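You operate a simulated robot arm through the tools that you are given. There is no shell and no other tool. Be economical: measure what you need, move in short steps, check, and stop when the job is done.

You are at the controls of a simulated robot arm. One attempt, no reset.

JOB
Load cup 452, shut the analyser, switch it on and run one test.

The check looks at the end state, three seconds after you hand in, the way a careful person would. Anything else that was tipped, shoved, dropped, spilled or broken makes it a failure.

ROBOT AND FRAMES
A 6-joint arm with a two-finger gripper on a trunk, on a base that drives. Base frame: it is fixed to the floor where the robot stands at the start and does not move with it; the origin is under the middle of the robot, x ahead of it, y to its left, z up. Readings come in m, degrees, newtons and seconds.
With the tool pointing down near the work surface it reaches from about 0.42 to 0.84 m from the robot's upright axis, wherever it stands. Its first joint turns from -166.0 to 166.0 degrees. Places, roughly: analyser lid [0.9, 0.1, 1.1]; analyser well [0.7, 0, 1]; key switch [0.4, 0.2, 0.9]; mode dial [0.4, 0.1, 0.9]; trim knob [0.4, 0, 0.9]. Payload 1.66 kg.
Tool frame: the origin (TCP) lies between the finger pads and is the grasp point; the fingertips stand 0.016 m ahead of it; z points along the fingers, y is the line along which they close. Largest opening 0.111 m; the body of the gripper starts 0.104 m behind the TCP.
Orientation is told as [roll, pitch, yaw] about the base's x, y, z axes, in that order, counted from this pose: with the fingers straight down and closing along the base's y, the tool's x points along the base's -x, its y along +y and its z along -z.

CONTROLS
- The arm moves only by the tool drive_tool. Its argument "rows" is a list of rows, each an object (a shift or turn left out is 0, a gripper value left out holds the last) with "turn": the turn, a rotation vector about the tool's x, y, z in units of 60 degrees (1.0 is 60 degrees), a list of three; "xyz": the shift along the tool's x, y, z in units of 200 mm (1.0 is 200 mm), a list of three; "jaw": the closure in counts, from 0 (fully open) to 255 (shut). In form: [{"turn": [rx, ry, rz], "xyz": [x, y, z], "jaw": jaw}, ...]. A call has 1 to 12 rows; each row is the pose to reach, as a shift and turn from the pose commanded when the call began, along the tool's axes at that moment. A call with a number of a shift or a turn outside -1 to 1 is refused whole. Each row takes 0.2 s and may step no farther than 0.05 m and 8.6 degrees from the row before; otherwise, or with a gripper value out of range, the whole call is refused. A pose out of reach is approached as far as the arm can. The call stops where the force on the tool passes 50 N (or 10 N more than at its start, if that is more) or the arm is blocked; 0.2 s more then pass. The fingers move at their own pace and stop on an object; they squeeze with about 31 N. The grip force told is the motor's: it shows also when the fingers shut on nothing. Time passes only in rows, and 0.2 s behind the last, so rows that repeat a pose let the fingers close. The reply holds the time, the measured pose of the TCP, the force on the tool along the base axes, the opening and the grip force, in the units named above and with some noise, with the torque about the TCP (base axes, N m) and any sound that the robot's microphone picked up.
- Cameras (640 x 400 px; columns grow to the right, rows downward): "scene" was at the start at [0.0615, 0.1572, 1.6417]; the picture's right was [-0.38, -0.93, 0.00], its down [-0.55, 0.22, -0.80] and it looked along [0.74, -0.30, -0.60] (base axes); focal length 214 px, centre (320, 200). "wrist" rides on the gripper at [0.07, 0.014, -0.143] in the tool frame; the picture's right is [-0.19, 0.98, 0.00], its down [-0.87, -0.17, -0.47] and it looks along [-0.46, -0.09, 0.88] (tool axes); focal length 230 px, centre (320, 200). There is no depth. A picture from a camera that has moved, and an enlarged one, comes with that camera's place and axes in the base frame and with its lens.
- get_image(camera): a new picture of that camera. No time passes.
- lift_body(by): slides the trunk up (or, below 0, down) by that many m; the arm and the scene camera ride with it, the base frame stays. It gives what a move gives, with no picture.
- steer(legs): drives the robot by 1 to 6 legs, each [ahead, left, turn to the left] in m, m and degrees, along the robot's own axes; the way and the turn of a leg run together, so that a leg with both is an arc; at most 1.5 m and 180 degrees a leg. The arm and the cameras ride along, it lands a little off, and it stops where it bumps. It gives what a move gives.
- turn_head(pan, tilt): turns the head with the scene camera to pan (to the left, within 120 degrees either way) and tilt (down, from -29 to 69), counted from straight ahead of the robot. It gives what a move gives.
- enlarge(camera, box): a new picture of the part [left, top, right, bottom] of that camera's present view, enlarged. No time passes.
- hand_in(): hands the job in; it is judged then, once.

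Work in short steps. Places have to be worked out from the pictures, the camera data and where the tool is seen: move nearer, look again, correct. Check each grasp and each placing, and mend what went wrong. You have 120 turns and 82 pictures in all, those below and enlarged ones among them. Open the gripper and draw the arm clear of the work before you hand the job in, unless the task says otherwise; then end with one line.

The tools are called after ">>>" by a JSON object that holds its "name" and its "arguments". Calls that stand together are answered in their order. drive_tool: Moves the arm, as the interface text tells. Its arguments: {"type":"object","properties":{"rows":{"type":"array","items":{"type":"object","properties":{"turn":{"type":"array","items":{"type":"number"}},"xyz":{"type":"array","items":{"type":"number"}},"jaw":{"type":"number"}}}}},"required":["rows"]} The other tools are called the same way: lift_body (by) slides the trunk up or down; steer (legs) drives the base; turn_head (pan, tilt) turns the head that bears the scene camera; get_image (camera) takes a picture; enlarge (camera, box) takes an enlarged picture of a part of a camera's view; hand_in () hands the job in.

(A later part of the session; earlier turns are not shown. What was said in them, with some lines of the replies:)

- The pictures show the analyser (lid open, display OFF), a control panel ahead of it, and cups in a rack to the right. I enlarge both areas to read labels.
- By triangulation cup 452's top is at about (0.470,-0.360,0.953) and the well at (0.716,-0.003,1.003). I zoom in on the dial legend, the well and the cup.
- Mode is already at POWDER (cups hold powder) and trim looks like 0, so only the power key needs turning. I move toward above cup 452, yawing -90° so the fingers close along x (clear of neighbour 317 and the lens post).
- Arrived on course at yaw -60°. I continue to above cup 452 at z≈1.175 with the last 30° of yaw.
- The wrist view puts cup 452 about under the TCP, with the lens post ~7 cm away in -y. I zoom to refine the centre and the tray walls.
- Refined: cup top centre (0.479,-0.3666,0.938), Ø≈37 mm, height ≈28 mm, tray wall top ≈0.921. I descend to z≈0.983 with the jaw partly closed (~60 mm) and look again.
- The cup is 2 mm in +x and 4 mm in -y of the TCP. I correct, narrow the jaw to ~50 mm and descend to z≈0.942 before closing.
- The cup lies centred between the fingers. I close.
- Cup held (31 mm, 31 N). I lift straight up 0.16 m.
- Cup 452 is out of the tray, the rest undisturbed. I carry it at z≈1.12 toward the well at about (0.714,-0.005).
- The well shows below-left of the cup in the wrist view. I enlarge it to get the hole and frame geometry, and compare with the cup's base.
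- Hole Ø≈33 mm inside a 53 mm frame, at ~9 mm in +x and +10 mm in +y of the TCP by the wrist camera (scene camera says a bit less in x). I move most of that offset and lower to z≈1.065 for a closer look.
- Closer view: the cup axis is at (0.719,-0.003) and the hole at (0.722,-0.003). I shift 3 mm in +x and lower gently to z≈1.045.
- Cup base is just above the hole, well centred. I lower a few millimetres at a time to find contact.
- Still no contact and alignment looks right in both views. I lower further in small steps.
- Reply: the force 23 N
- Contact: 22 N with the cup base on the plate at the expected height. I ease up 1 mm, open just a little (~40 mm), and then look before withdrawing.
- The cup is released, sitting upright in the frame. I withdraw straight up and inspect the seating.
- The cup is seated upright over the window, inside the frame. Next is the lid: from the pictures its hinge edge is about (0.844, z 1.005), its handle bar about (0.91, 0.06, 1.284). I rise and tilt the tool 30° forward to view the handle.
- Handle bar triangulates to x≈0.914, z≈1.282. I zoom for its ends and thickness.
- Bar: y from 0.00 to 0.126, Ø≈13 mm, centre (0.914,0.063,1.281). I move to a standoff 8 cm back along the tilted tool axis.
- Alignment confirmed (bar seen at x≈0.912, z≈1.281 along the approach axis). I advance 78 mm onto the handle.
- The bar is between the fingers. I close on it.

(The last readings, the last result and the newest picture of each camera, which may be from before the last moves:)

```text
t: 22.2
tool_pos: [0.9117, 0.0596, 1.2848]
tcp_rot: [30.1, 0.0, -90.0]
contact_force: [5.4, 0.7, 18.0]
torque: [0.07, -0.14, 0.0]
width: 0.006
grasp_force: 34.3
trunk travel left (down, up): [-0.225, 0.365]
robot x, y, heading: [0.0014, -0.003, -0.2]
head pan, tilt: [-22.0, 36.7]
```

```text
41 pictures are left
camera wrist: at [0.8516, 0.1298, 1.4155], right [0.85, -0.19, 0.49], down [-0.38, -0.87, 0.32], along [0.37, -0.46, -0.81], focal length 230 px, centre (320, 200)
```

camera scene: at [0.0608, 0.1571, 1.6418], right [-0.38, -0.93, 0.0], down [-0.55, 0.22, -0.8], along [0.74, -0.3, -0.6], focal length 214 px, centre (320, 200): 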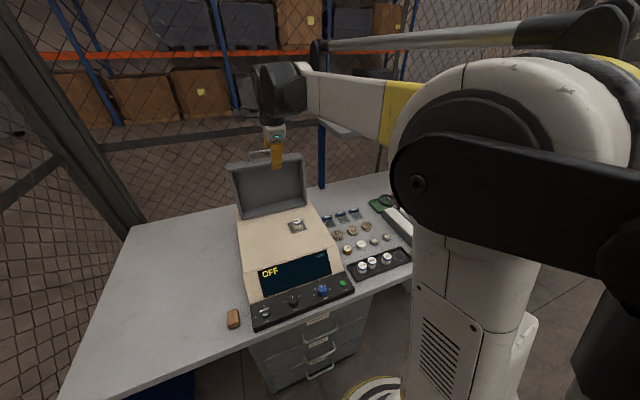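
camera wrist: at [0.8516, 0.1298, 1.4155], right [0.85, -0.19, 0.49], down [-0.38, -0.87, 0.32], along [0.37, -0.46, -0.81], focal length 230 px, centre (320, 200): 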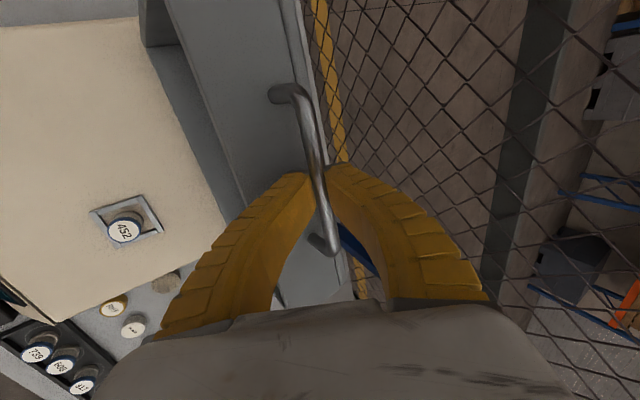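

Width 6 mm with an 18 N upward force; I need to see whether the bar is really between the pads.

>>> {"name": "enlarge", "arguments": {"camera": "wrist", "box": [272, 110, 368, 190]}}

>>> {"name": "enlarge", "arguments": {"camera": "scene", "box": [250, 130, 298, 166]}}

```text
5.00 times, centred on (320, 150) of wrist
camera zoom: at [0.8516, 0.1298, 1.4155], right [0.85, -0.19, 0.49], down [-0.38, -0.87, 0.32], along [0.37, -0.46, -0.81], focal length 1150 px, centre (320, 450)
```

zoom: 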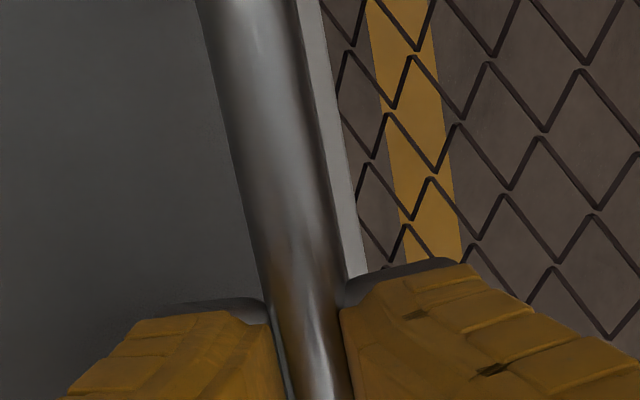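

```text
11.11 times, centred on (274, 148) of scene
camera zoom: at [0.06, 0.1572, 1.6419], right [-0.38, -0.93, 0.0], down [-0.55, 0.22, -0.8], along [0.74, -0.3, -0.6], focal length 2383 px, centre (831, 778)
```

zoom: 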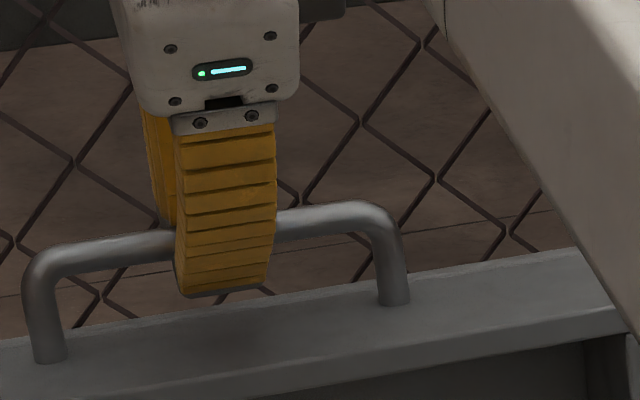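

The bar is firmly between the pads. I start swinging the lid forward on an arc about the estimated hinge (0.844, 1.005), 20° in 5° steps, watching the forces.

>>> {"name": "drive_tool", "arguments": {"rows": [{"xyz": [0, -0.045, -0.043]}, {"xyz": [0, -0.093, -0.083]}, {"xyz": [0, -0.143, -0.12]}, {"xyz": [0, -0.194, -0.157]}, {"xyz": [0, -0.247, -0.19]}, {"xyz": [0, -0.3, -0.222]}]}}

>>> {"name": "enlarge", "arguments": {"camera": "scene", "box": [220, 120, 348, 220]}}

```text
t: 23.6
tool_pos: [0.839, 0.0595, 1.2926]
tcp_rot: [30.0, 0.0, -90.1]
contact_force: [2.0, -6.2, 22.3]
torque: [-0.06, -0.07, -0.1]
width: 0.0103
grasp_force: 33.7
trunk travel left (down, up): [-0.225, 0.365]
robot x, y, heading: [0.0003, 0.0021, -0.0]
head pan, tilt: [-22.0, 36.7]
```

```text
4.00 times, centred on (284, 170) of scene
camera zoom: at [0.0588, 0.1558, 1.642], right [-0.38, -0.93, 0.0], down [-0.55, 0.22, -0.8], along [0.74, -0.3, -0.6], focal length 858 px, centre (464, 320)
```

zoom: 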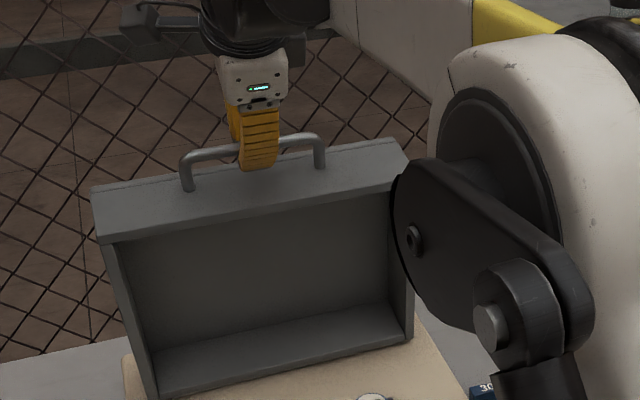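

The lid follows with mild force. I take a full picture to check the arm links stay clear of the lid's sweep.

>>> {"name": "get_image", "arguments": {"camera": "scene"}}

>>> {"name": "get_image", "arguments": {"camera": "wrist"}}

```text
37 pictures are left
camera scene: at [0.0588, 0.1558, 1.642], right [-0.38, -0.93, 0.0], down [-0.55, 0.22, -0.8], along [0.74, -0.3, -0.6], focal length 214 px, centre (320, 200)
```

scene: 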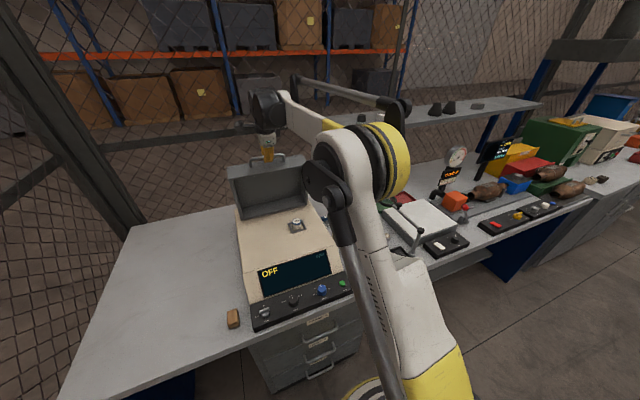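

```text
36 pictures are left
camera wrist: at [0.778, 0.1299, 1.4222], right [0.85, -0.19, 0.49], down [-0.38, -0.87, 0.32], along [0.36, -0.46, -0.81], focal length 230 px, centre (320, 200)
```

wrist: 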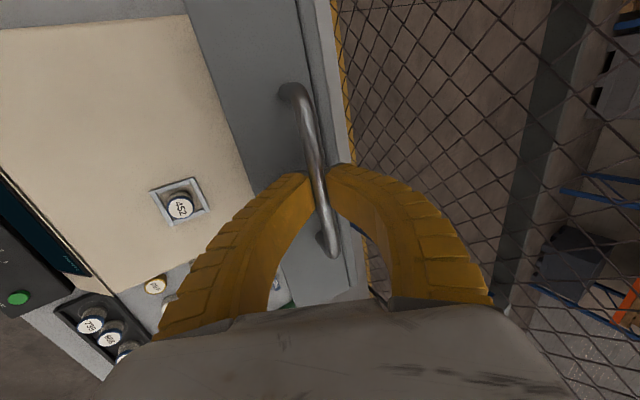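

The arm links stay on the robot side, clear of the lid's sweep. I continue the arc to about 28° forward of vertical.

>>> {"name": "drive_tool", "arguments": {"rows": [{"xyz": [0, -0.076, -0.044]}, {"xyz": [0, -0.154, -0.084]}, {"xyz": [0, -0.237, -0.114]}, {"xyz": [0, -0.32, -0.14]}, {"xyz": [0, -0.406, -0.16]}, {"xyz": [0, -0.493, -0.175]}, {"xyz": [0, -0.58, -0.184]}, {"xyz": [0, -0.668, -0.189]}]}}

>>> {"name": "get_image", "arguments": {"camera": "wrist"}}

>>> {"name": "enlarge", "arguments": {"camera": "scene", "box": [200, 120, 360, 240]}}

```text
t: 25.4
tool_pos: [0.7019, 0.0605, 1.2554]
tcp_rot: [29.9, 0.1, -90.0]
contact_force: [-5.2, 0.2, 8.5]
torque: [0.18, 0.02, 0.14]
width: 0.0071
grasp_force: 34.0
trunk travel left (down, up): [-0.225, 0.365]
robot x, y, heading: [-0.0015, 0.0013, 0.0]
head pan, tilt: [-22.0, 36.7]
```

```text
35 pictures are left
camera wrist: at [0.642, 0.1298, 1.3865], right [0.85, -0.19, 0.49], down [-0.38, -0.87, 0.32], along [0.36, -0.46, -0.81], focal length 230 px, centre (320, 200)
```

wrist: 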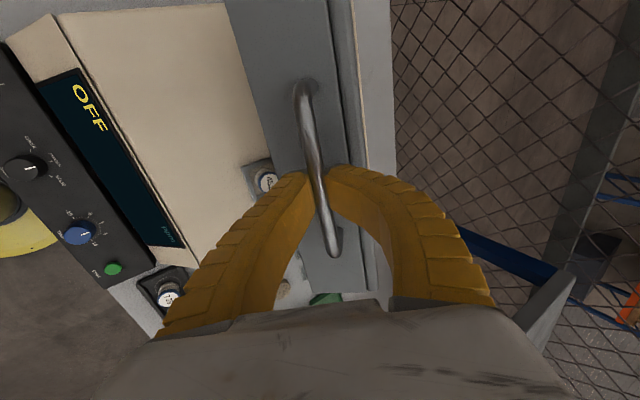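

```text
3.33 times, centred on (280, 180) of scene
camera zoom: at [0.0598, 0.1572, 1.6418], right [-0.37, -0.93, 0.0], down [-0.55, 0.22, -0.8], along [0.74, -0.3, -0.6], focal length 715 px, centre (453, 267)
```

zoom: 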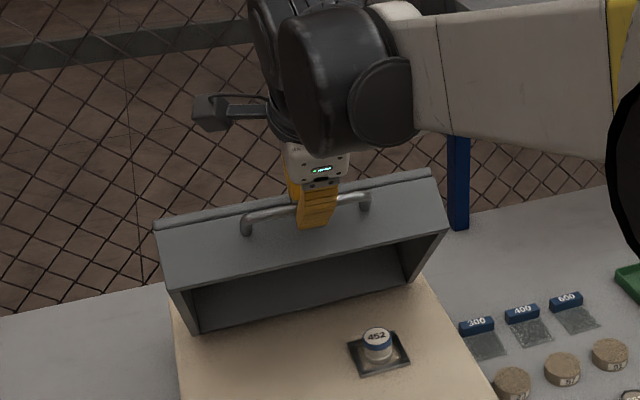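

Following well, low forces. I continue the arc to ≈57° forward.

>>> {"name": "drive_tool", "arguments": {"rows": [{"xyz": [0, -0.088, 0.003]}, {"xyz": [0, -0.176, 0.008]}, {"xyz": [0, -0.263, 0.021]}, {"xyz": [0, -0.349, 0.037]}, {"xyz": [0, -0.434, 0.06]}, {"xyz": [0, -0.518, 0.087]}, {"xyz": [0, -0.599, 0.12]}, {"xyz": [0, -0.679, 0.157]}]}}

>>> {"name": "get_image", "arguments": {"camera": "wrist"}}

>>> {"name": "enlarge", "arguments": {"camera": "scene", "box": [200, 140, 360, 260]}}

```text
t: 27.2
tool_pos: [0.6028, 0.0598, 1.1642]
tcp_rot: [29.9, 0.0, -90.0]
contact_force: [-0.4, -10.7, -0.9]
torque: [-0.13, -0.02, -0.07]
width: 0.0058
grasp_force: 34.7
trunk travel left (down, up): [-0.225, 0.365]
robot x, y, heading: [0.0003, 0.0012, -0.1]
head pan, tilt: [-22.0, 36.7]
```

```text
33 pictures are left
camera wrist: at [0.5435, 0.1299, 1.2937], right [0.85, -0.19, 0.49], down [-0.38, -0.87, 0.32], along [0.36, -0.46, -0.81], focal length 230 px, centre (320, 200)
```

wrist: 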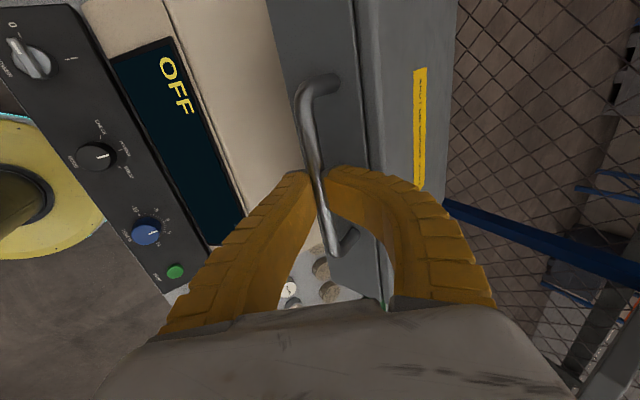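

```text
3.33 times, centred on (280, 200) of scene
camera zoom: at [0.0616, 0.1556, 1.6419], right [-0.38, -0.93, 0.0], down [-0.55, 0.22, -0.8], along [0.74, -0.3, -0.6], focal length 715 px, centre (453, 200)
```

zoom: 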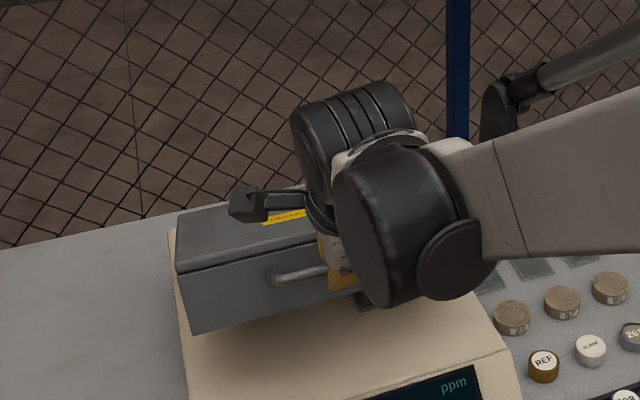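

The lid is most of the way down; there's a yellow label on its top. I read it before going on.

>>> {"name": "enlarge", "arguments": {"camera": "wrist", "box": [360, 60, 472, 195]}}

```text
2.96 times, centred on (416, 128) of wrist
camera zoom: at [0.5435, 0.1299, 1.2937], right [0.85, -0.19, 0.49], down [-0.38, -0.87, 0.32], along [0.36, -0.46, -0.81], focal length 682 px, centre (36, 415)
```

zoom: 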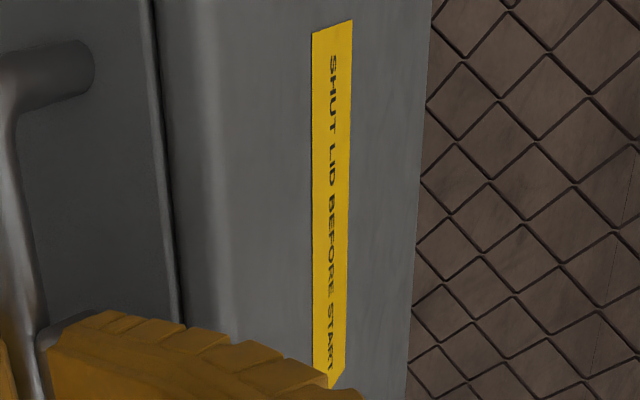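

It reads "SHUT LID BEFORE START". I continue the arc to nearly shut (≈82°).

>>> {"name": "drive_tool", "arguments": {"rows": [{"xyz": [0, -0.076, 0.043]}, {"xyz": [0, -0.152, 0.089]}, {"xyz": [0, -0.222, 0.141]}, {"xyz": [0, -0.291, 0.196]}, {"xyz": [0, -0.347, 0.248]}, {"xyz": [0, -0.4, 0.301]}, {"xyz": [0, -0.442, 0.349]}, {"xyz": [0, -0.481, 0.396]}]}}

>>> {"name": "get_image", "arguments": {"camera": "wrist"}}

>>> {"name": "enlarge", "arguments": {"camera": "scene", "box": [200, 160, 360, 280]}}

```text
t: 29.0
tool_pos: [0.5562, 0.0636, 1.047]
tcp_rot: [30.2, -0.1, -90.1]
contact_force: [-12.4, -7.5, 18.5]
torque: [0.15, -0.1, 0.06]
width: 0.0059
grasp_force: 24.3
trunk travel left (down, up): [-0.225, 0.365]
robot x, y, heading: [-0.0012, 0.0001, -0.2]
head pan, tilt: [-22.0, 36.7]
```

```text
30 pictures are left
camera wrist: at [0.4967, 0.1327, 1.178], right [0.85, -0.19, 0.49], down [-0.38, -0.87, 0.32], along [0.37, -0.46, -0.81], focal length 230 px, centre (320, 200)
```

wrist: 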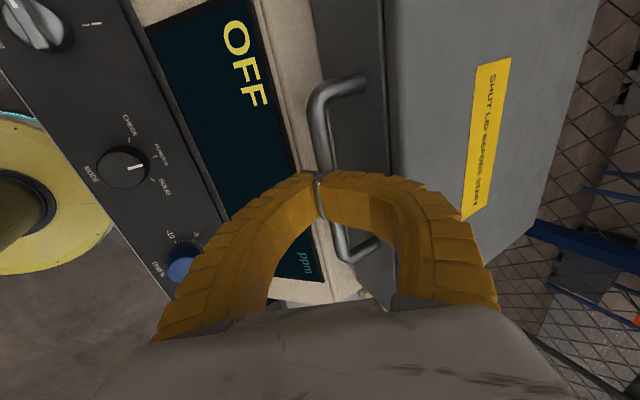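

```text
3.33 times, centred on (280, 220) of scene
camera zoom: at [0.0586, 0.1559, 1.6422], right [-0.38, -0.93, 0.0], down [-0.55, 0.22, -0.8], along [0.74, -0.3, -0.6], focal length 715 px, centre (453, 133)
```

zoom: 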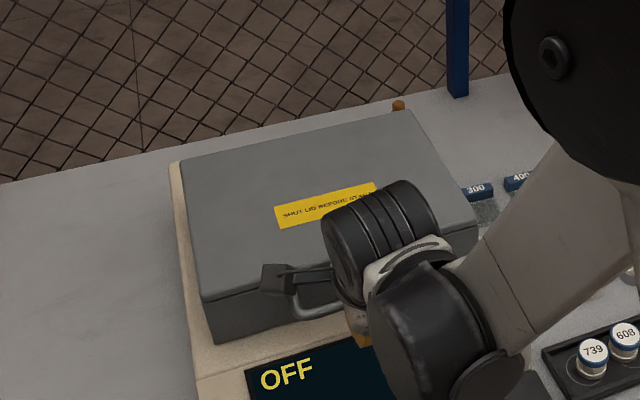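

Almost shut. I lower the handle another 10 mm gently.

>>> {"name": "drive_tool", "arguments": {"rows": [{"xyz": [0, -0.01, 0.013]}, {"xyz": [0, -0.02, 0.026]}, {"xyz": [0, -0.03, 0.038]}]}}

>>> {"name": "enlarge", "arguments": {"camera": "wrist", "box": [260, 60, 420, 260]}}

```text
t: 29.7
tool_pos: [0.5583, 0.0631, 1.0414]
tcp_rot: [30.8, 0.0, -89.9]
contact_force: [0.2, -0.9, 36.0]
torque: [-0.03, -0.18, -0.07]
width: 0.0061
grasp_force: 23.3
trunk travel left (down, up): [-0.225, 0.365]
robot x, y, heading: [-0.0007, 0.0029, 0.1]
head pan, tilt: [-22.0, 36.7]
stopped in row 3: the force on the tool passed its limit at 57 N (the readings are from after the stop); the commanded pose is now the measured one
```

```text
2.00 times, centred on (340, 160) of wrist
camera zoom: at [0.497, 0.1328, 1.1715], right [0.84, -0.19, 0.5], down [-0.38, -0.87, 0.32], along [0.37, -0.46, -0.8], focal length 460 px, centre (280, 280)
```

zoom: 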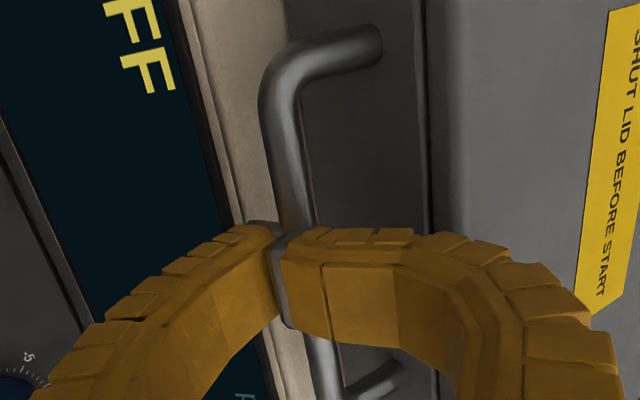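

Contact at 57 N: lid is shut or nearly. I open slightly (to ~30 mm) while easing back, and retreat along the tool axis.

>>> {"name": "drive_tool", "arguments": {"rows": [{"xyz": [0, 0, -0.01], "jaw": 200}, {"xyz": [0, 0, -0.01], "jaw": 180}, {"xyz": [0, 0, -0.02]}, {"xyz": [0, 0, -0.1]}, {"xyz": [0, 0, -0.25]}, {"xyz": [0, 0, -0.4]}, {"xyz": [0, 0, -0.6]}]}}

>>> {"name": "get_image", "arguments": {"camera": "wrist"}}

>>> {"name": "enlarge", "arguments": {"camera": "scene", "box": [200, 160, 360, 280]}}

```text
t: 31.3
tool_pos: [0.4976, 0.0665, 1.142]
tcp_rot: [30.4, 0.2, -90.0]
contact_force: [-0.2, -0.7, -0.1]
torque: [0.02, 0.0, 0.01]
width: 0.035
grasp_force: 2.0
trunk travel left (down, up): [-0.225, 0.365]
robot x, y, heading: [-0.0009, 0.0013, -0.0]
head pan, tilt: [-22.0, 36.7]
```

```text
27 pictures are left
camera wrist: at [0.437, 0.1358, 1.2725], right [0.85, -0.19, 0.5], down [-0.38, -0.87, 0.32], along [0.37, -0.46, -0.81], focal length 230 px, centre (320, 200)
```

wrist: 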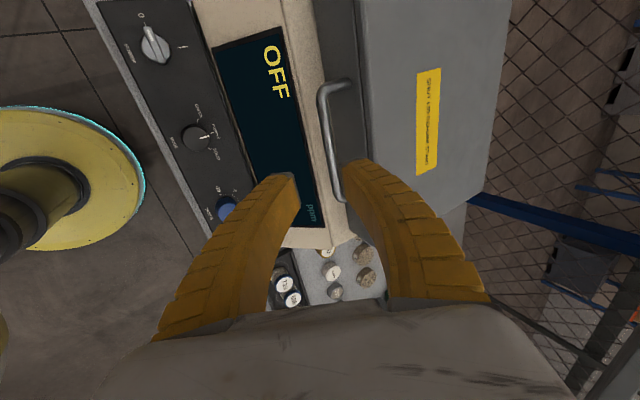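

```text
3.33 times, centred on (280, 220) of scene
camera zoom: at [0.0601, 0.157, 1.6419], right [-0.38, -0.93, 0.0], down [-0.55, 0.22, -0.8], along [0.74, -0.3, -0.6], focal length 715 px, centre (453, 133)
```

zoom: 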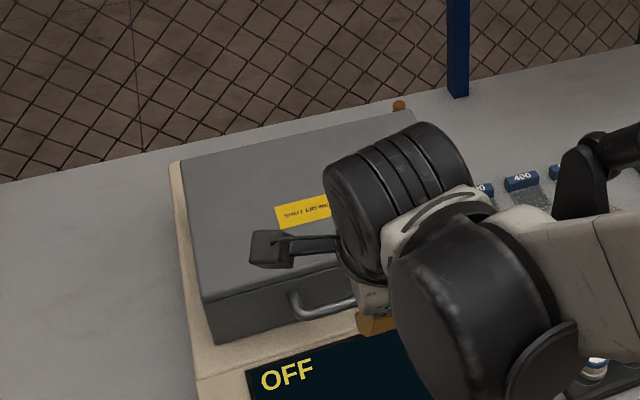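

The lid looks shut (top flat, front edge on the body). Next the power key at about (0.438,0.192,0.948), bar along y: fingers closing along x can grip it and turn it 90° clockwise. I move above it, tool vertical.

>>> {"name": "drive_tool", "arguments": {"rows": [{"xyz": [0.105, -0.069, 0.0], "turn": [0.083, 0, 0]}, {"xyz": [0.21, -0.138, 0.0], "turn": [0.167, 0, 0]}, {"xyz": [0.314, -0.206, 0.02], "turn": [0.25, 0, 0]}, {"xyz": [0.418, -0.275, 0.05], "turn": [0.333, 0, 0]}, {"xyz": [0.523, -0.344, 0.09], "turn": [0.417, 0, 0]}, {"xyz": [0.6275, -0.413, 0.12], "turn": [0.505, 0, 0]}]}}

>>> {"name": "get_image", "arguments": {"camera": "wrist"}}

>>> {"name": "get_image", "arguments": {"camera": "scene"}}

```text
t: 32.7
tool_pos: [0.4393, 0.1885, 1.0814]
tcp_rot: [0.0, 0.0, -89.9]
contact_force: [0.5, 0.5, -0.6]
torque: [0.0, -0.01, 0.01]
width: 0.0354
grasp_force: 1.9
trunk travel left (down, up): [-0.225, 0.365]
robot x, y, heading: [-0.0002, -0.0013, -0.2]
head pan, tilt: [-22.0, 36.7]
```

```text
25 pictures are left
camera wrist: at [0.4538, 0.2589, 1.2239], right [0.98, -0.19, 0.0], down [-0.17, -0.87, 0.47], along [-0.09, -0.46, -0.88], focal length 230 px, centre (320, 200)
```

wrist: 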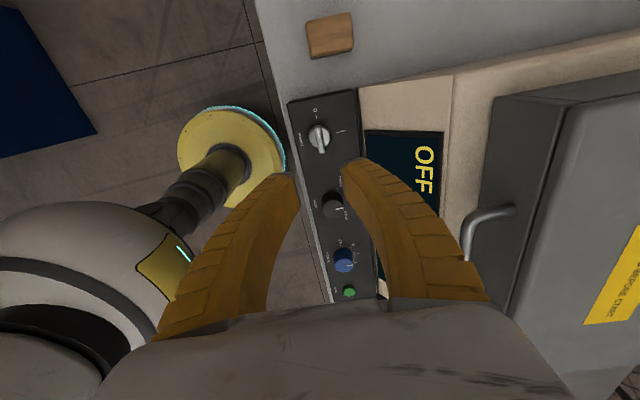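

```text
24 pictures are left
camera scene: at [0.0625, 0.1579, 1.6416], right [-0.37, -0.93, 0.0], down [-0.55, 0.22, -0.8], along [0.74, -0.3, -0.6], focal length 214 px, centre (320, 200)
```

scene: 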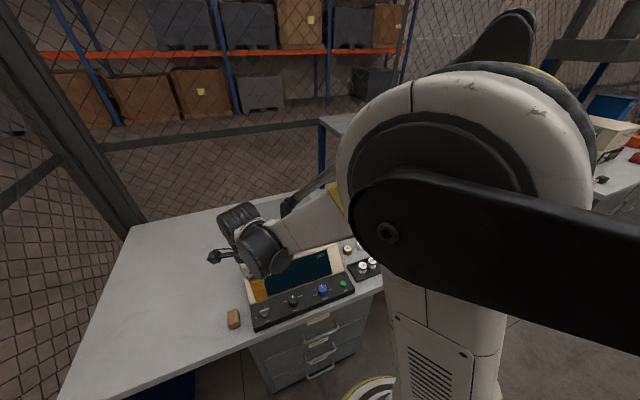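

Key visible in the wrist view. I enlarge to fix its centre and bar direction.

>>> {"name": "enlarge", "arguments": {"camera": "wrist", "box": [280, 90, 360, 170]}}

>>> {"name": "enlarge", "arguments": {"camera": "scene", "box": [245, 290, 309, 330]}}

```text
5.00 times, centred on (320, 130) of wrist
camera zoom: at [0.4538, 0.2589, 1.2239], right [0.98, -0.19, 0.0], down [-0.17, -0.87, 0.47], along [-0.09, -0.46, -0.88], focal length 1150 px, centre (320, 550)
```

zoom: 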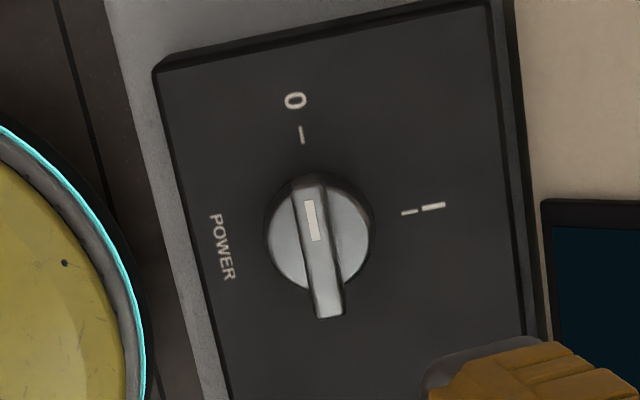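

```text
10.00 times, centred on (277, 310) of scene
camera zoom: at [0.0625, 0.1579, 1.6416], right [-0.37, -0.93, 0.0], down [-0.55, 0.22, -0.8], along [0.74, -0.3, -0.6], focal length 2145 px, centre (750, -900)
```

zoom: 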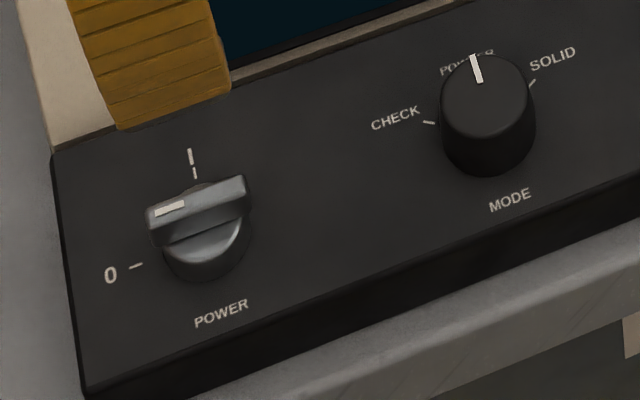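

Key bar top at (0.441,0.195,0.953), panel flat at z≈0.929, bar along y. I descend to TCP z≈0.958 with the 35 mm opening.

>>> {"name": "drive_tool", "arguments": {"rows": [{"xyz": [0.03, 0.005, 0.15]}, {"xyz": [0.03, 0.005, 0.3]}, {"xyz": [0.03, 0.005, 0.42]}, {"xyz": [0.03, 0.005, 0.52]}, {"xyz": [0.03, 0.005, 0.617]}]}}

>>> {"name": "enlarge", "arguments": {"camera": "wrist", "box": [256, 120, 384, 220]}}

```text
t: 33.9
tool_pos: [0.4403, 0.1955, 0.9566]
tcp_rot: [0.1, 0.0, -89.8]
contact_force: [-0.4, 0.0, 0.1]
torque: [0.01, -0.01, -0.03]
width: 0.0351
grasp_force: 1.6
trunk travel left (down, up): [-0.225, 0.365]
robot x, y, heading: [-0.0002, 0.0008, -0.1]
head pan, tilt: [-22.0, 36.7]
```

```text
4.00 times, centred on (320, 170) of wrist
camera zoom: at [0.4539, 0.2654, 1.0997], right [0.98, -0.19, 0.0], down [-0.17, -0.87, 0.47], along [-0.09, -0.46, -0.88], focal length 920 px, centre (320, 320)
```

zoom: 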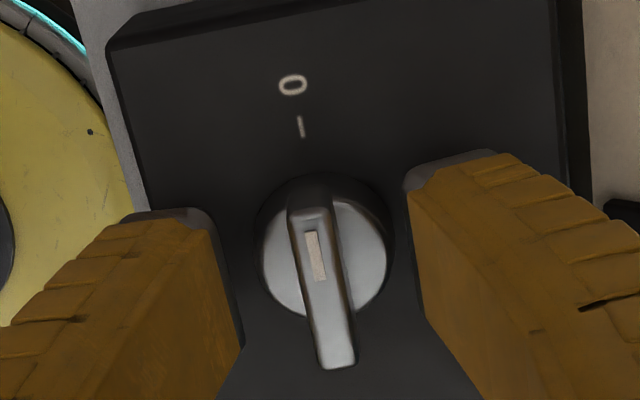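

The bar is centred between the fingers. I close on it.

>>> {"name": "drive_tool", "arguments": {"rows": [{"jaw": 220}, {"jaw": 255}, {"jaw": 255}]}}

>>> {"name": "drive_tool", "arguments": {"rows": [{"turn": [0, 0, 0.1]}, {"turn": [0, 0, 0.2]}, {"turn": [0, 0, 0.3]}, {"turn": [0, 0, 0.4]}]}}

>>> {"name": "enlarge", "arguments": {"camera": "wrist", "box": [256, 120, 384, 220]}}

```text
t: 34.7
tool_pos: [0.4413, 0.1949, 0.9576]
tcp_rot: [0.1, 0.0, -89.9]
contact_force: [6.3, 0.8, 7.4]
torque: [0.02, -0.06, 0.05]
width: 0.0055
grasp_force: 33.5
trunk travel left (down, up): [-0.225, 0.365]
robot x, y, heading: [-0.0005, -0.0009, -0.0]
head pan, tilt: [-22.0, 36.7]
```

```text
t: 35.7
tool_pos: [0.4421, 0.1958, 0.9569]
tcp_rot: [0.0, 0.2, -114.1]
contact_force: [6.8, 2.5, 6.5]
torque: [0.02, -0.06, 0.02]
width: 0.0061
grasp_force: 34.0
trunk travel left (down, up): [-0.225, 0.365]
robot x, y, heading: [-0.0019, -0.0003, 0.2]
head pan, tilt: [-22.0, 36.7]
```

```text
4.00 times, centred on (320, 170) of wrist
camera zoom: at [0.4822, 0.2537, 1.1001], right [0.82, -0.57, 0.0], down [-0.51, -0.72, 0.47], along [-0.27, -0.39, -0.88], focal length 920 px, centre (320, 320)
```

zoom: 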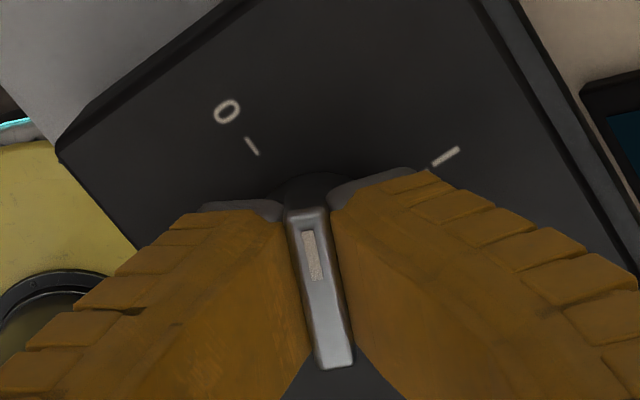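

The key turns with the gripper (24° so far). I continue the clockwise turn towards I.

>>> {"name": "drive_tool", "arguments": {"rows": [{"turn": [0, 0, 0.1]}, {"turn": [0, 0, 0.2]}, {"turn": [0, 0, 0.3]}, {"turn": [0, 0, 0.4]}, {"turn": [0, 0, 0.5]}, {"turn": [0, 0, 0.6]}, {"turn": [0, 0, 0.7]}, {"turn": [0, 0, 0.8]}]}}

>>> {"name": "enlarge", "arguments": {"camera": "wrist", "box": [240, 100, 400, 200]}}

```text
t: 37.1
tool_pos: [0.4425, 0.1946, 0.9562]
tcp_rot: [-1.6, 0.3, -148.2]
contact_force: [-6.9, 23.1, 8.2]
torque: [0.46, -0.49, -0.03]
width: 0.006
grasp_force: 34.3
out of reach, approached as far as the arm can: row 6, 7
trunk travel left (down, up): [-0.225, 0.365]
robot x, y, heading: [-0.002, 0.0036, 0.2]
head pan, tilt: [-22.0, 36.7]
stopped in row 7: the force on the tool passed its limit at 73 N (the readings are from after the stop); the commanded pose is now the measured one
```

```text
4.00 times, centred on (320, 150) of wrist
camera zoom: at [0.5099, 0.2163, 1.0995], right [0.36, -0.93, -0.03], down [-0.82, -0.33, 0.47], along [-0.45, -0.14, -0.88], focal length 920 px, centre (320, 400)
```

zoom: 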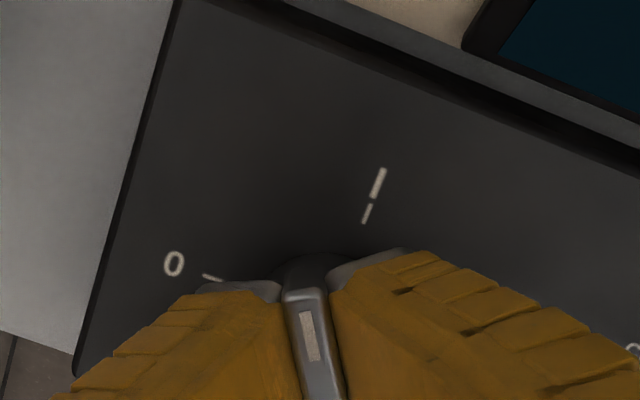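

A wrist joint limit stops at 58° of turn. I release, rise 10 cm and will regrip from the opposite yaw (+32°), which the bar's symmetry allows.

>>> {"name": "drive_tool", "arguments": {"rows": [{"jaw": 180}, {"jaw": 180}, {"xyz": [0, 0, -0.1], "jaw": 180}, {"xyz": [0, 0, -0.25]}, {"xyz": [0, 0, -0.4], "turn": [0, 0, -0.1]}, {"xyz": [0, 0, -0.5], "turn": [0, 0, -0.2]}]}}

>>> {"name": "drive_tool", "arguments": {"rows": [{"turn": [0, 0, -0.14]}, {"turn": [0, 0, -0.28]}, {"turn": [0, 0, -0.42]}, {"turn": [0, 0, -0.56]}, {"turn": [0, 0, -0.7]}, {"turn": [0, 0, -0.84]}, {"turn": [0, 0, -0.98]}]}}

>>> {"name": "drive_tool", "arguments": {"rows": [{"turn": [0, 0, -0.14]}, {"turn": [0, 0, -0.28]}, {"turn": [0, 0, -0.42]}, {"turn": [0, 0, -0.56]}, {"turn": [0, 0, -0.7]}, {"turn": [0, 0, -0.84]}, {"turn": [0, 0, -0.98]}]}}

```text
t: 38.5
tool_pos: [0.4433, 0.1894, 1.0558]
tcp_rot: [-1.2, 0.4, -136.4]
contact_force: [-0.1, 0.3, -0.1]
torque: [0.0, 0.01, 0.0]
width: 0.0355
grasp_force: 2.1
trunk travel left (down, up): [-0.225, 0.365]
robot x, y, heading: [-0.0017, 0.0025, 0.2]
head pan, tilt: [-22.0, 36.7]
```

```text
t: 40.1
tool_pos: [0.4439, 0.1875, 1.055]
tcp_rot: [-0.2, 1.2, -77.5]
contact_force: [0.5, -0.8, -0.5]
torque: [0.02, 0.0, 0.04]
width: 0.035
grasp_force: 1.9
trunk travel left (down, up): [-0.225, 0.365]
robot x, y, heading: [0.0003, 0.002, -0.2]
head pan, tilt: [-22.0, 36.7]
```

```text
t: 41.8
tool_pos: [0.4441, 0.1897, 1.0564]
tcp_rot: [0.9, 0.8, -18.6]
contact_force: [0.1, 0.2, 0.4]
torque: [-0.01, -0.04, 0.0]
width: 0.0355
grasp_force: 2.0
trunk travel left (down, up): [-0.225, 0.365]
robot x, y, heading: [-0.0011, 0.0003, 0.3]
head pan, tilt: [-22.0, 36.7]
```

On the way (yaw -19°). I turn on to about +32° and recentre over the key.

>>> {"name": "drive_tool", "arguments": {"rows": [{"xyz": [0.022, 0.019, 0], "turn": [0, 0, -0.12]}, {"xyz": [0.022, 0.019, 0], "turn": [0, 0, -0.24]}, {"xyz": [0.022, 0.019, 0], "turn": [0, 0, -0.36]}, {"xyz": [0.022, 0.019, 0], "turn": [0, 0, -0.48]}, {"xyz": [0.022, 0.019, 0], "turn": [0, 0, -0.6]}, {"xyz": [0.022, 0.019, 0], "turn": [0, 0, -0.72]}, {"xyz": [0.022, 0.019, 0], "turn": [0, 0, -0.843]}]}}

>>> {"name": "get_image", "arguments": {"camera": "wrist"}}

>>> {"name": "enlarge", "arguments": {"camera": "scene", "box": [245, 290, 309, 330]}}

```text
t: 43.4
tool_pos: [0.4407, 0.1943, 1.0564]
tcp_rot: [1.3, -0.3, 32.0]
contact_force: [0.3, -0.9, 0.9]
torque: [-0.01, 0.02, -0.03]
width: 0.0352
grasp_force: 1.7
trunk travel left (down, up): [-0.225, 0.365]
robot x, y, heading: [0.0016, -0.0034, 0.3]
head pan, tilt: [-22.0, 36.7]
```

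```text
18 pictures are left
camera wrist: at [0.3759, 0.1657, 1.1997], right [-0.36, 0.93, 0.02], down [0.83, 0.31, 0.47], along [0.43, 0.19, -0.88], focal length 230 px, centre (320, 200)
```

wrist: 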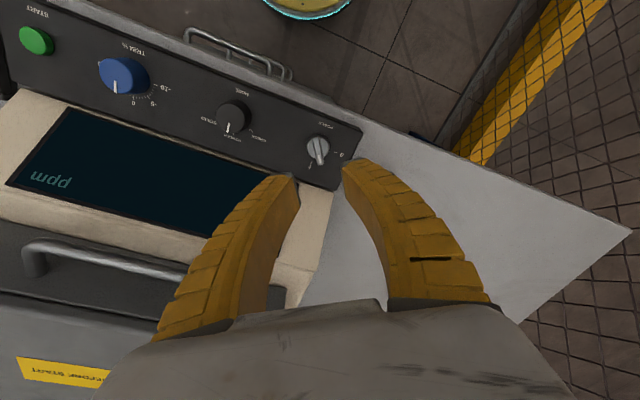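

```text
10.00 times, centred on (277, 310) of scene
camera zoom: at [0.0614, 0.1577, 1.6417], right [-0.37, -0.93, 0.0], down [-0.55, 0.22, -0.8], along [0.74, -0.3, -0.6], focal length 2145 px, centre (750, -900)
```

zoom: 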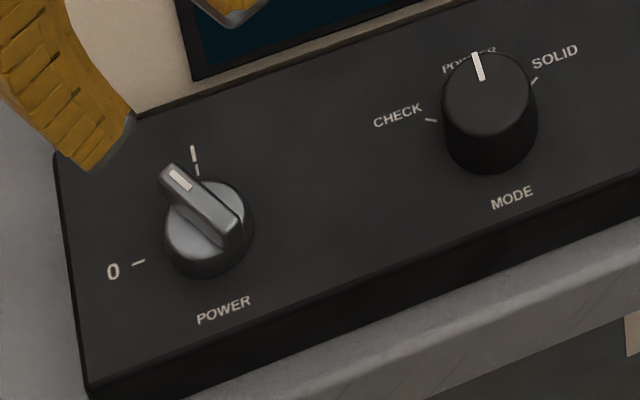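

Key points about 60° of the way; gripper yaw matches its bar. I descend onto it (correcting the small tilt) and close.

>>> {"name": "drive_tool", "arguments": {"rows": [{"xyz": [0.005, -0.008, 0.12], "turn": [0.018, 0.011, 0]}, {"xyz": [0.005, -0.008, 0.24], "turn": [0.018, 0.011, 0]}, {"xyz": [0.005, -0.008, 0.34], "turn": [0.018, 0.011, 0]}, {"xyz": [0.005, -0.008, 0.42], "turn": [0.018, 0.011, 0]}, {"xyz": [0.005, -0.008, 0.492], "turn": [0.018, 0.011, 0]}]}}

>>> {"name": "enlarge", "arguments": {"camera": "wrist", "box": [256, 120, 384, 220]}}

```text
t: 44.5
tool_pos: [0.4397, 0.1954, 0.9575]
tcp_rot: [0.2, 0.4, 31.9]
contact_force: [-0.3, -0.5, 0.1]
torque: [0.0, -0.01, 0.03]
width: 0.0354
grasp_force: 1.6
trunk travel left (down, up): [-0.225, 0.365]
robot x, y, heading: [-0.0027, -0.0001, 0.3]
head pan, tilt: [-22.0, 36.7]
```

```text
4.00 times, centred on (320, 170) of wrist
camera zoom: at [0.375, 0.1702, 1.1013], right [-0.36, 0.93, 0.0], down [0.83, 0.31, 0.46], along [0.43, 0.17, -0.89], focal length 920 px, centre (320, 320)
```

zoom: 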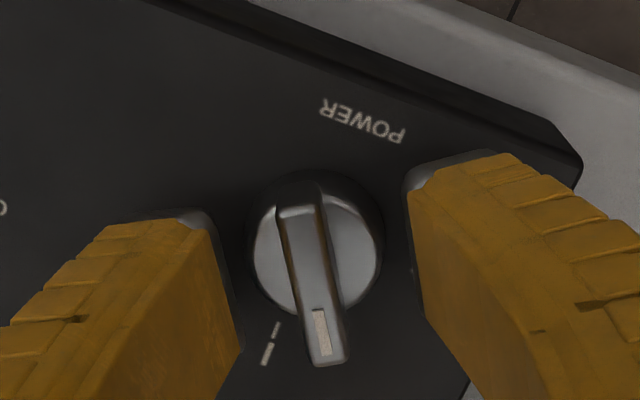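

Well straddled. I close and turn the remaining ~32° clockwise.

>>> {"name": "drive_tool", "arguments": {"rows": [{"jaw": 220}, {"jaw": 255}, {"jaw": 255}]}}

>>> {"name": "drive_tool", "arguments": {"rows": [{"turn": [0, 0, 0.1]}, {"turn": [0, 0, 0.2]}, {"turn": [0, 0, 0.3]}, {"turn": [0, 0, 0.4]}, {"turn": [0, 0, 0.48]}, {"turn": [0, 0, 0.53]}]}}

>>> {"name": "get_image", "arguments": {"camera": "wrist"}}

```text
t: 45.4
tool_pos: [0.4399, 0.1955, 0.9578]
tcp_rot: [0.2, 0.4, 31.8]
contact_force: [5.7, -5.0, 6.3]
torque: [-0.11, 0.03, -0.01]
width: 0.0059
grasp_force: 34.0
trunk travel left (down, up): [-0.225, 0.365]
robot x, y, heading: [0.0005, -0.001, 0.2]
head pan, tilt: [-22.0, 36.7]
```

```text
t: 46.8
tool_pos: [0.4416, 0.1939, 0.9579]
tcp_rot: [-0.1, 0.5, -0.1]
contact_force: [9.2, 0.5, 6.7]
torque: [0.01, -0.1, 0.02]
width: 0.0063
grasp_force: 33.7
trunk travel left (down, up): [-0.225, 0.365]
robot x, y, heading: [-0.0, 0.0002, 0.2]
head pan, tilt: [-22.0, 36.7]
```

```text
15 pictures are left
camera wrist: at [0.3722, 0.2082, 1.1014], right [0.19, 0.98, 0.0], down [0.87, -0.17, 0.46], along [0.46, -0.09, -0.89], focal length 230 px, centre (320, 200)
```

wrist: 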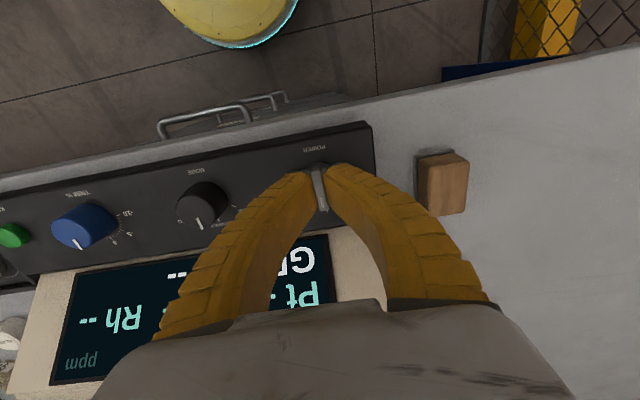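

The display has come on (Pt/Rh dashes). I release the key, rise, and read the display.

>>> {"name": "drive_tool", "arguments": {"rows": [{"jaw": 180}, {"jaw": 180}, {"xyz": [0, 0, -0.1], "jaw": 180}, {"xyz": [0, 0, -0.25]}, {"xyz": [0, 0, -0.4]}, {"xyz": [0, 0, -0.6]}]}}

>>> {"name": "enlarge", "arguments": {"camera": "scene", "box": [220, 190, 380, 330]}}

```text
t: 48.1
tool_pos: [0.4405, 0.1968, 1.0801]
tcp_rot: [0.0, 0.4, 0.0]
contact_force: [0.5, -1.2, -0.3]
torque: [-0.02, 0.01, 0.01]
width: 0.0354
grasp_force: 1.5
trunk travel left (down, up): [-0.225, 0.365]
robot x, y, heading: [-0.0003, 0.0039, 0.3]
head pan, tilt: [-22.0, 36.7]
```

```text
2.86 times, centred on (300, 260) of scene
camera zoom: at [0.0605, 0.1573, 1.6418], right [-0.37, -0.93, 0.0], down [-0.55, 0.22, -0.8], along [0.74, -0.3, -0.6], focal length 613 px, centre (377, 29)
```

zoom: 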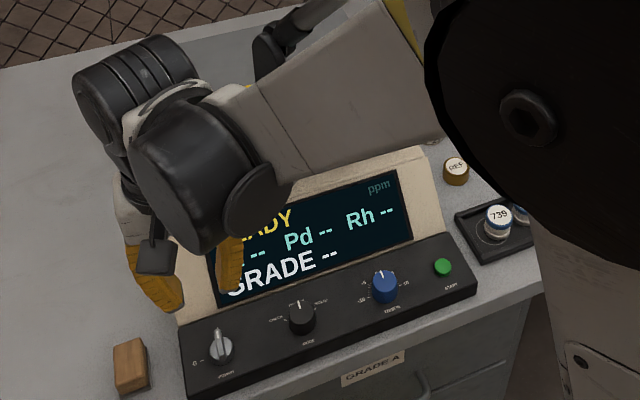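

Display reads READY with dashes; mode POWDER. START button is at about (0.437,-0.085,0.942). I close the fingers and travel there at z≈1.08.

>>> {"name": "drive_tool", "arguments": {"rows": [{"xyz": [0, -0.2, 0], "jaw": 255}, {"xyz": [0, -0.4, 0]}, {"xyz": [0, -0.6, 0]}, {"xyz": [0, -0.8, 0]}, {"xyz": [0, -0.96, 0]}]}}

>>> {"name": "drive_tool", "arguments": {"rows": [{"xyz": [0.01, -0.2, 0]}, {"xyz": [0.02, -0.35, 0]}, {"xyz": [0.02, -0.45, 0]}]}}

>>> {"name": "get_image", "arguments": {"camera": "wrist"}}

>>> {"name": "enlarge", "arguments": {"camera": "scene", "box": [290, 270, 370, 320]}}

```text
t: 49.4
tool_pos: [0.4435, 0.0039, 1.0805]
tcp_rot: [0.0, 0.4, 0.0]
contact_force: [-0.1, 0.3, 0.4]
torque: [0.02, -0.01, -0.04]
width: 0.0
grasp_force: 28.8
trunk travel left (down, up): [-0.225, 0.365]
robot x, y, heading: [0.0024, 0.001, 0.2]
head pan, tilt: [-22.0, 36.7]
```

```text
t: 50.1
tool_pos: [0.4369, -0.0852, 1.0812]
tcp_rot: [0.0, 0.5, 0.0]
contact_force: [0.2, -0.3, 0.0]
torque: [0.02, -0.04, 0.0]
width: 0.0001
grasp_force: 28.6
trunk travel left (down, up): [-0.225, 0.365]
robot x, y, heading: [0.0016, -0.0028, 0.3]
head pan, tilt: [-22.0, 36.7]
```

```text
13 pictures are left
camera wrist: at [0.3689, -0.0714, 1.2254], right [0.19, 0.98, 0.0], down [0.87, -0.17, 0.47], along [0.46, -0.09, -0.89], focal length 230 px, centre (320, 200)
```

wrist: 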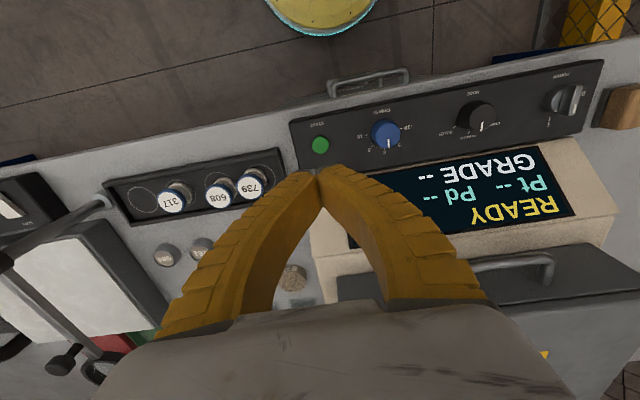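

```text
8.00 times, centred on (330, 295) of scene
camera zoom: at [0.0614, 0.1575, 1.6417], right [-0.37, -0.93, 0.0], down [-0.55, 0.22, -0.8], along [0.74, -0.3, -0.6], focal length 1716 px, centre (240, -560)
```

zoom: 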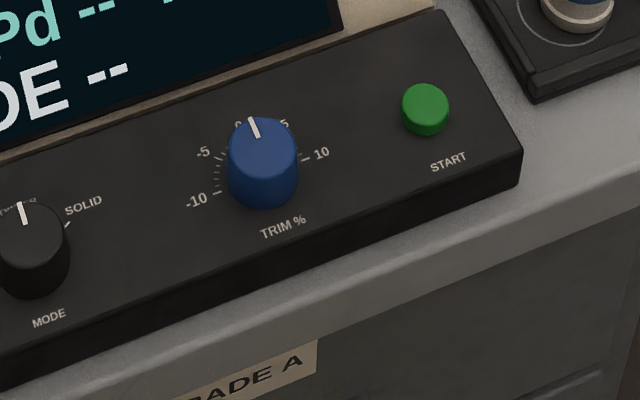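

Trim is at 0, and the button lies under the fingertips (0.439,-0.085). I descend to just above the button and check the force.

>>> {"name": "drive_tool", "arguments": {"rows": [{"xyz": [-0.008, 0, 0.2]}, {"xyz": [-0.008, 0, 0.4]}, {"xyz": [-0.008, 0, 0.52]}, {"xyz": [-0.008, 0, 0.58]}]}}

>>> {"name": "enlarge", "arguments": {"camera": "scene", "box": [310, 265, 374, 305]}}

```text
t: 51.1
tool_pos: [0.4377, -0.0849, 0.9635]
tcp_rot: [-0.1, 0.5, 0.0]
contact_force: [0.5, 0.2, 0.2]
torque: [0.01, 0.0, 0.0]
width: 0.0002
grasp_force: 28.9
trunk travel left (down, up): [-0.225, 0.365]
robot x, y, heading: [0.0005, -0.0005, 0.3]
head pan, tilt: [-22.0, 36.7]
```

```text
10.00 times, centred on (342, 285) of scene
camera zoom: at [0.0616, 0.1576, 1.6417], right [-0.37, -0.93, 0.0], down [-0.55, 0.22, -0.8], along [0.74, -0.3, -0.6], focal length 2145 px, centre (100, -650)
```

zoom: 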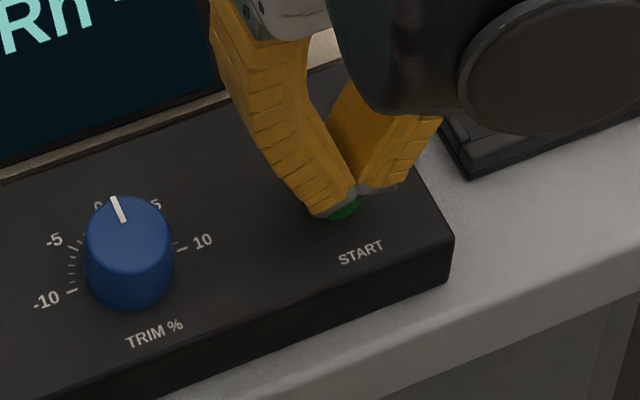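

The fingertips are right on top of the button. I press down a few millimetres in small steps.

>>> {"name": "drive_tool", "arguments": {"rows": [{"xyz": [0, 0, 0.015]}, {"xyz": [0, 0, 0.03]}, {"xyz": [0, 0, 0.045]}]}}

```text
t: 52.0
tool_pos: [0.4375, -0.0863, 0.9537]
tcp_rot: [0.0, 0.5, 0.0]
contact_force: [-0.4, 0.3, -0.2]
torque: [0.01, -0.03, -0.01]
width: 0.0001
grasp_force: 28.4
trunk travel left (down, up): [-0.225, 0.365]
robot x, y, heading: [-0.0001, 0.0039, 0.3]
head pan, tilt: [-22.0, 36.7]
```

No contact yet. I continue down in 1–2 mm steps.

>>> {"name": "drive_tool", "arguments": {"rows": [{"xyz": [0, 0, 0.008]}, {"xyz": [0, 0, 0.016]}, {"xyz": [0, 0, 0.022]}]}}

```text
t: 52.8
tool_pos: [0.4382, -0.0893, 0.9504]
tcp_rot: [-0.1, 0.5, 0.0]
contact_force: [-0.5, 0.7, 1.0]
torque: [0.01, -0.04, 0.0]
width: 0.0059
grasp_force: 28.5
trunk travel left (down, up): [-0.225, 0.365]
robot x, y, heading: [0.0001, -0.0004, 0.2]
head pan, tilt: [-22.0, 36.7]
heard: click
```

A click was heard. I withdraw straight up and look at the display.

>>> {"name": "drive_tool", "arguments": {"rows": [{"xyz": [0, 0, -0.05]}, {"xyz": [0, 0, -0.2]}, {"xyz": [0, 0, -0.4]}, {"xyz": [0, 0, -0.6]}]}}

>>> {"name": "get_image", "arguments": {"camera": "wrist"}}

```text
t: 53.8
tool_pos: [0.4384, -0.0927, 1.072]
tcp_rot: [0.0, 0.4, -0.1]
contact_force: [-0.8, 0.1, 0.9]
torque: [0.0, -0.05, 0.0]
width: 0.0
grasp_force: 28.7
trunk travel left (down, up): [-0.225, 0.365]
robot x, y, heading: [0.0012, -0.0007, 0.3]
head pan, tilt: [-22.0, 36.7]
```

```text
10 pictures are left
camera wrist: at [0.3701, -0.0769, 1.2151], right [0.19, 0.98, 0.0], down [0.87, -0.17, 0.47], along [0.46, -0.09, -0.89], focal length 230 px, centre (320, 200)
```

wrist: 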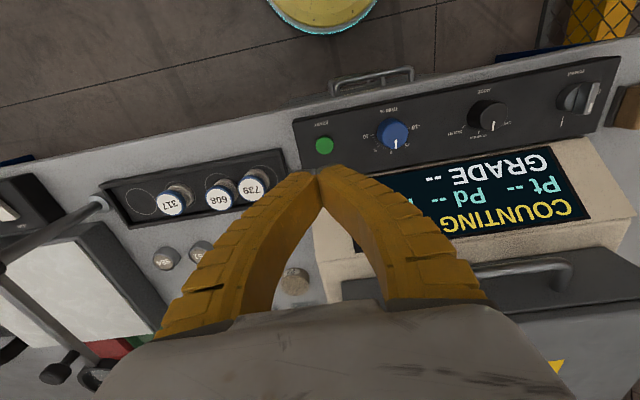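

Display says COUNTING, so the test is running. I draw the arm up clear, open the gripper, and let time pass.

>>> {"name": "drive_tool", "arguments": {"rows": [{"xyz": [0, 0, -0.2]}, {"xyz": [0, 0, -0.4]}, {"xyz": [0, 0, -0.6]}, {"xyz": [0, 0, -0.8]}, {"xyz": [0, 0, -1.0], "jaw": 0}, {"xyz": [0, 0, -1.0]}, {"xyz": [0, 0, -1.0]}, {"xyz": [0, 0, -1.0]}, {"xyz": [0, 0, -1.0]}, {"xyz": [0, 0, -1.0]}, {"xyz": [0, 0, -1.0]}, {"xyz": [0, 0, -1.0]}]}}

>>> {"name": "drive_tool", "arguments": {"rows": [{"xyz": [0, 0, -0.2]}, {"xyz": [0, 0, -0.4]}, {"xyz": [0, 0, -0.6]}, {"xyz": [0, 0, -0.8]}, {"xyz": [0, 0, -1.0]}, {"xyz": [0, 0, -1.0]}, {"xyz": [0, 0, -1.0]}, {"xyz": [0, 0, -1.0]}, {"xyz": [0, 0, -1.0]}, {"xyz": [0, 0, -1.0]}, {"xyz": [0, 0, -1.0]}, {"xyz": [0, 0, -1.0]}]}}

>>> {"name": "get_image", "arguments": {"camera": "scene"}}

>>> {"name": "enlarge", "arguments": {"camera": "scene", "box": [220, 170, 380, 330]}}

```text
t: 56.4
tool_pos: [0.4398, -0.0897, 1.2718]
tcp_rot: [-0.1, 0.5, -0.1]
contact_force: [0.4, 0.2, -0.2]
torque: [-0.01, 0.0, -0.02]
width: 0.1106
grasp_force: 0.0
trunk travel left (down, up): [-0.225, 0.365]
robot x, y, heading: [-0.0011, 0.0013, 0.4]
head pan, tilt: [-22.0, 36.7]
```

```text
t: 59.0
tool_pos: [0.4397, -0.0868, 1.4716]
tcp_rot: [-0.2, 0.6, 0.0]
contact_force: [0.4, -0.2, -0.2]
torque: [-0.01, 0.0, 0.0]
width: 0.1107
grasp_force: 0.2
trunk travel left (down, up): [-0.225, 0.365]
robot x, y, heading: [0.002, 0.0037, 0.3]
head pan, tilt: [-22.0, 36.7]
```

```text
9 pictures are left
camera scene: at [0.0614, 0.1577, 1.6417], right [-0.37, -0.93, 0.0], down [-0.55, 0.22, -0.8], along [0.74, -0.3, -0.6], focal length 214 px, centre (320, 200)
```

scene: 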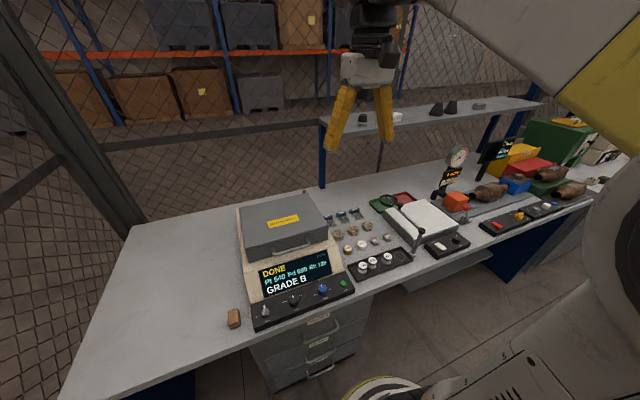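

```text
2.50 times, centred on (300, 250) of scene
camera zoom: at [0.0614, 0.1577, 1.6417], right [-0.37, -0.93, 0.0], down [-0.55, 0.22, -0.8], along [0.74, -0.3, -0.6], focal length 536 px, centre (370, 75)
```

zoom: 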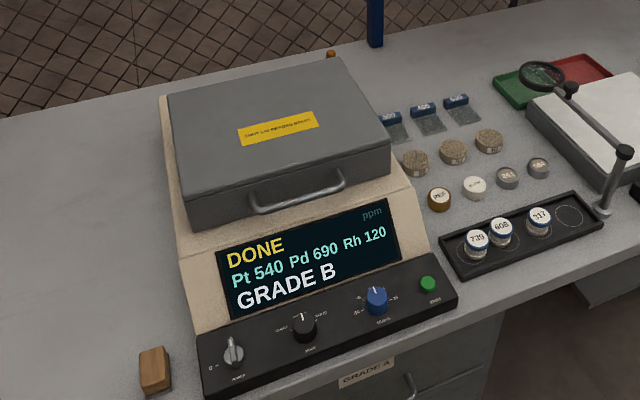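

The display shows DONE (Pt 540, Pd 690, Rh 120, GRADE B). The lid is shut, the power is on, nothing else has moved, and the arm is clear with the gripper open. I hand in.

>>> {"name": "hand_in", "arguments": {}}

```text
The job is handed in.
```

Cup 452 is loaded, the analyser is shut and switched on, and one test ran to DONE, reading Pt 540, Pd 690, Rh 120 ppm, Grade B; I've handed the job in.
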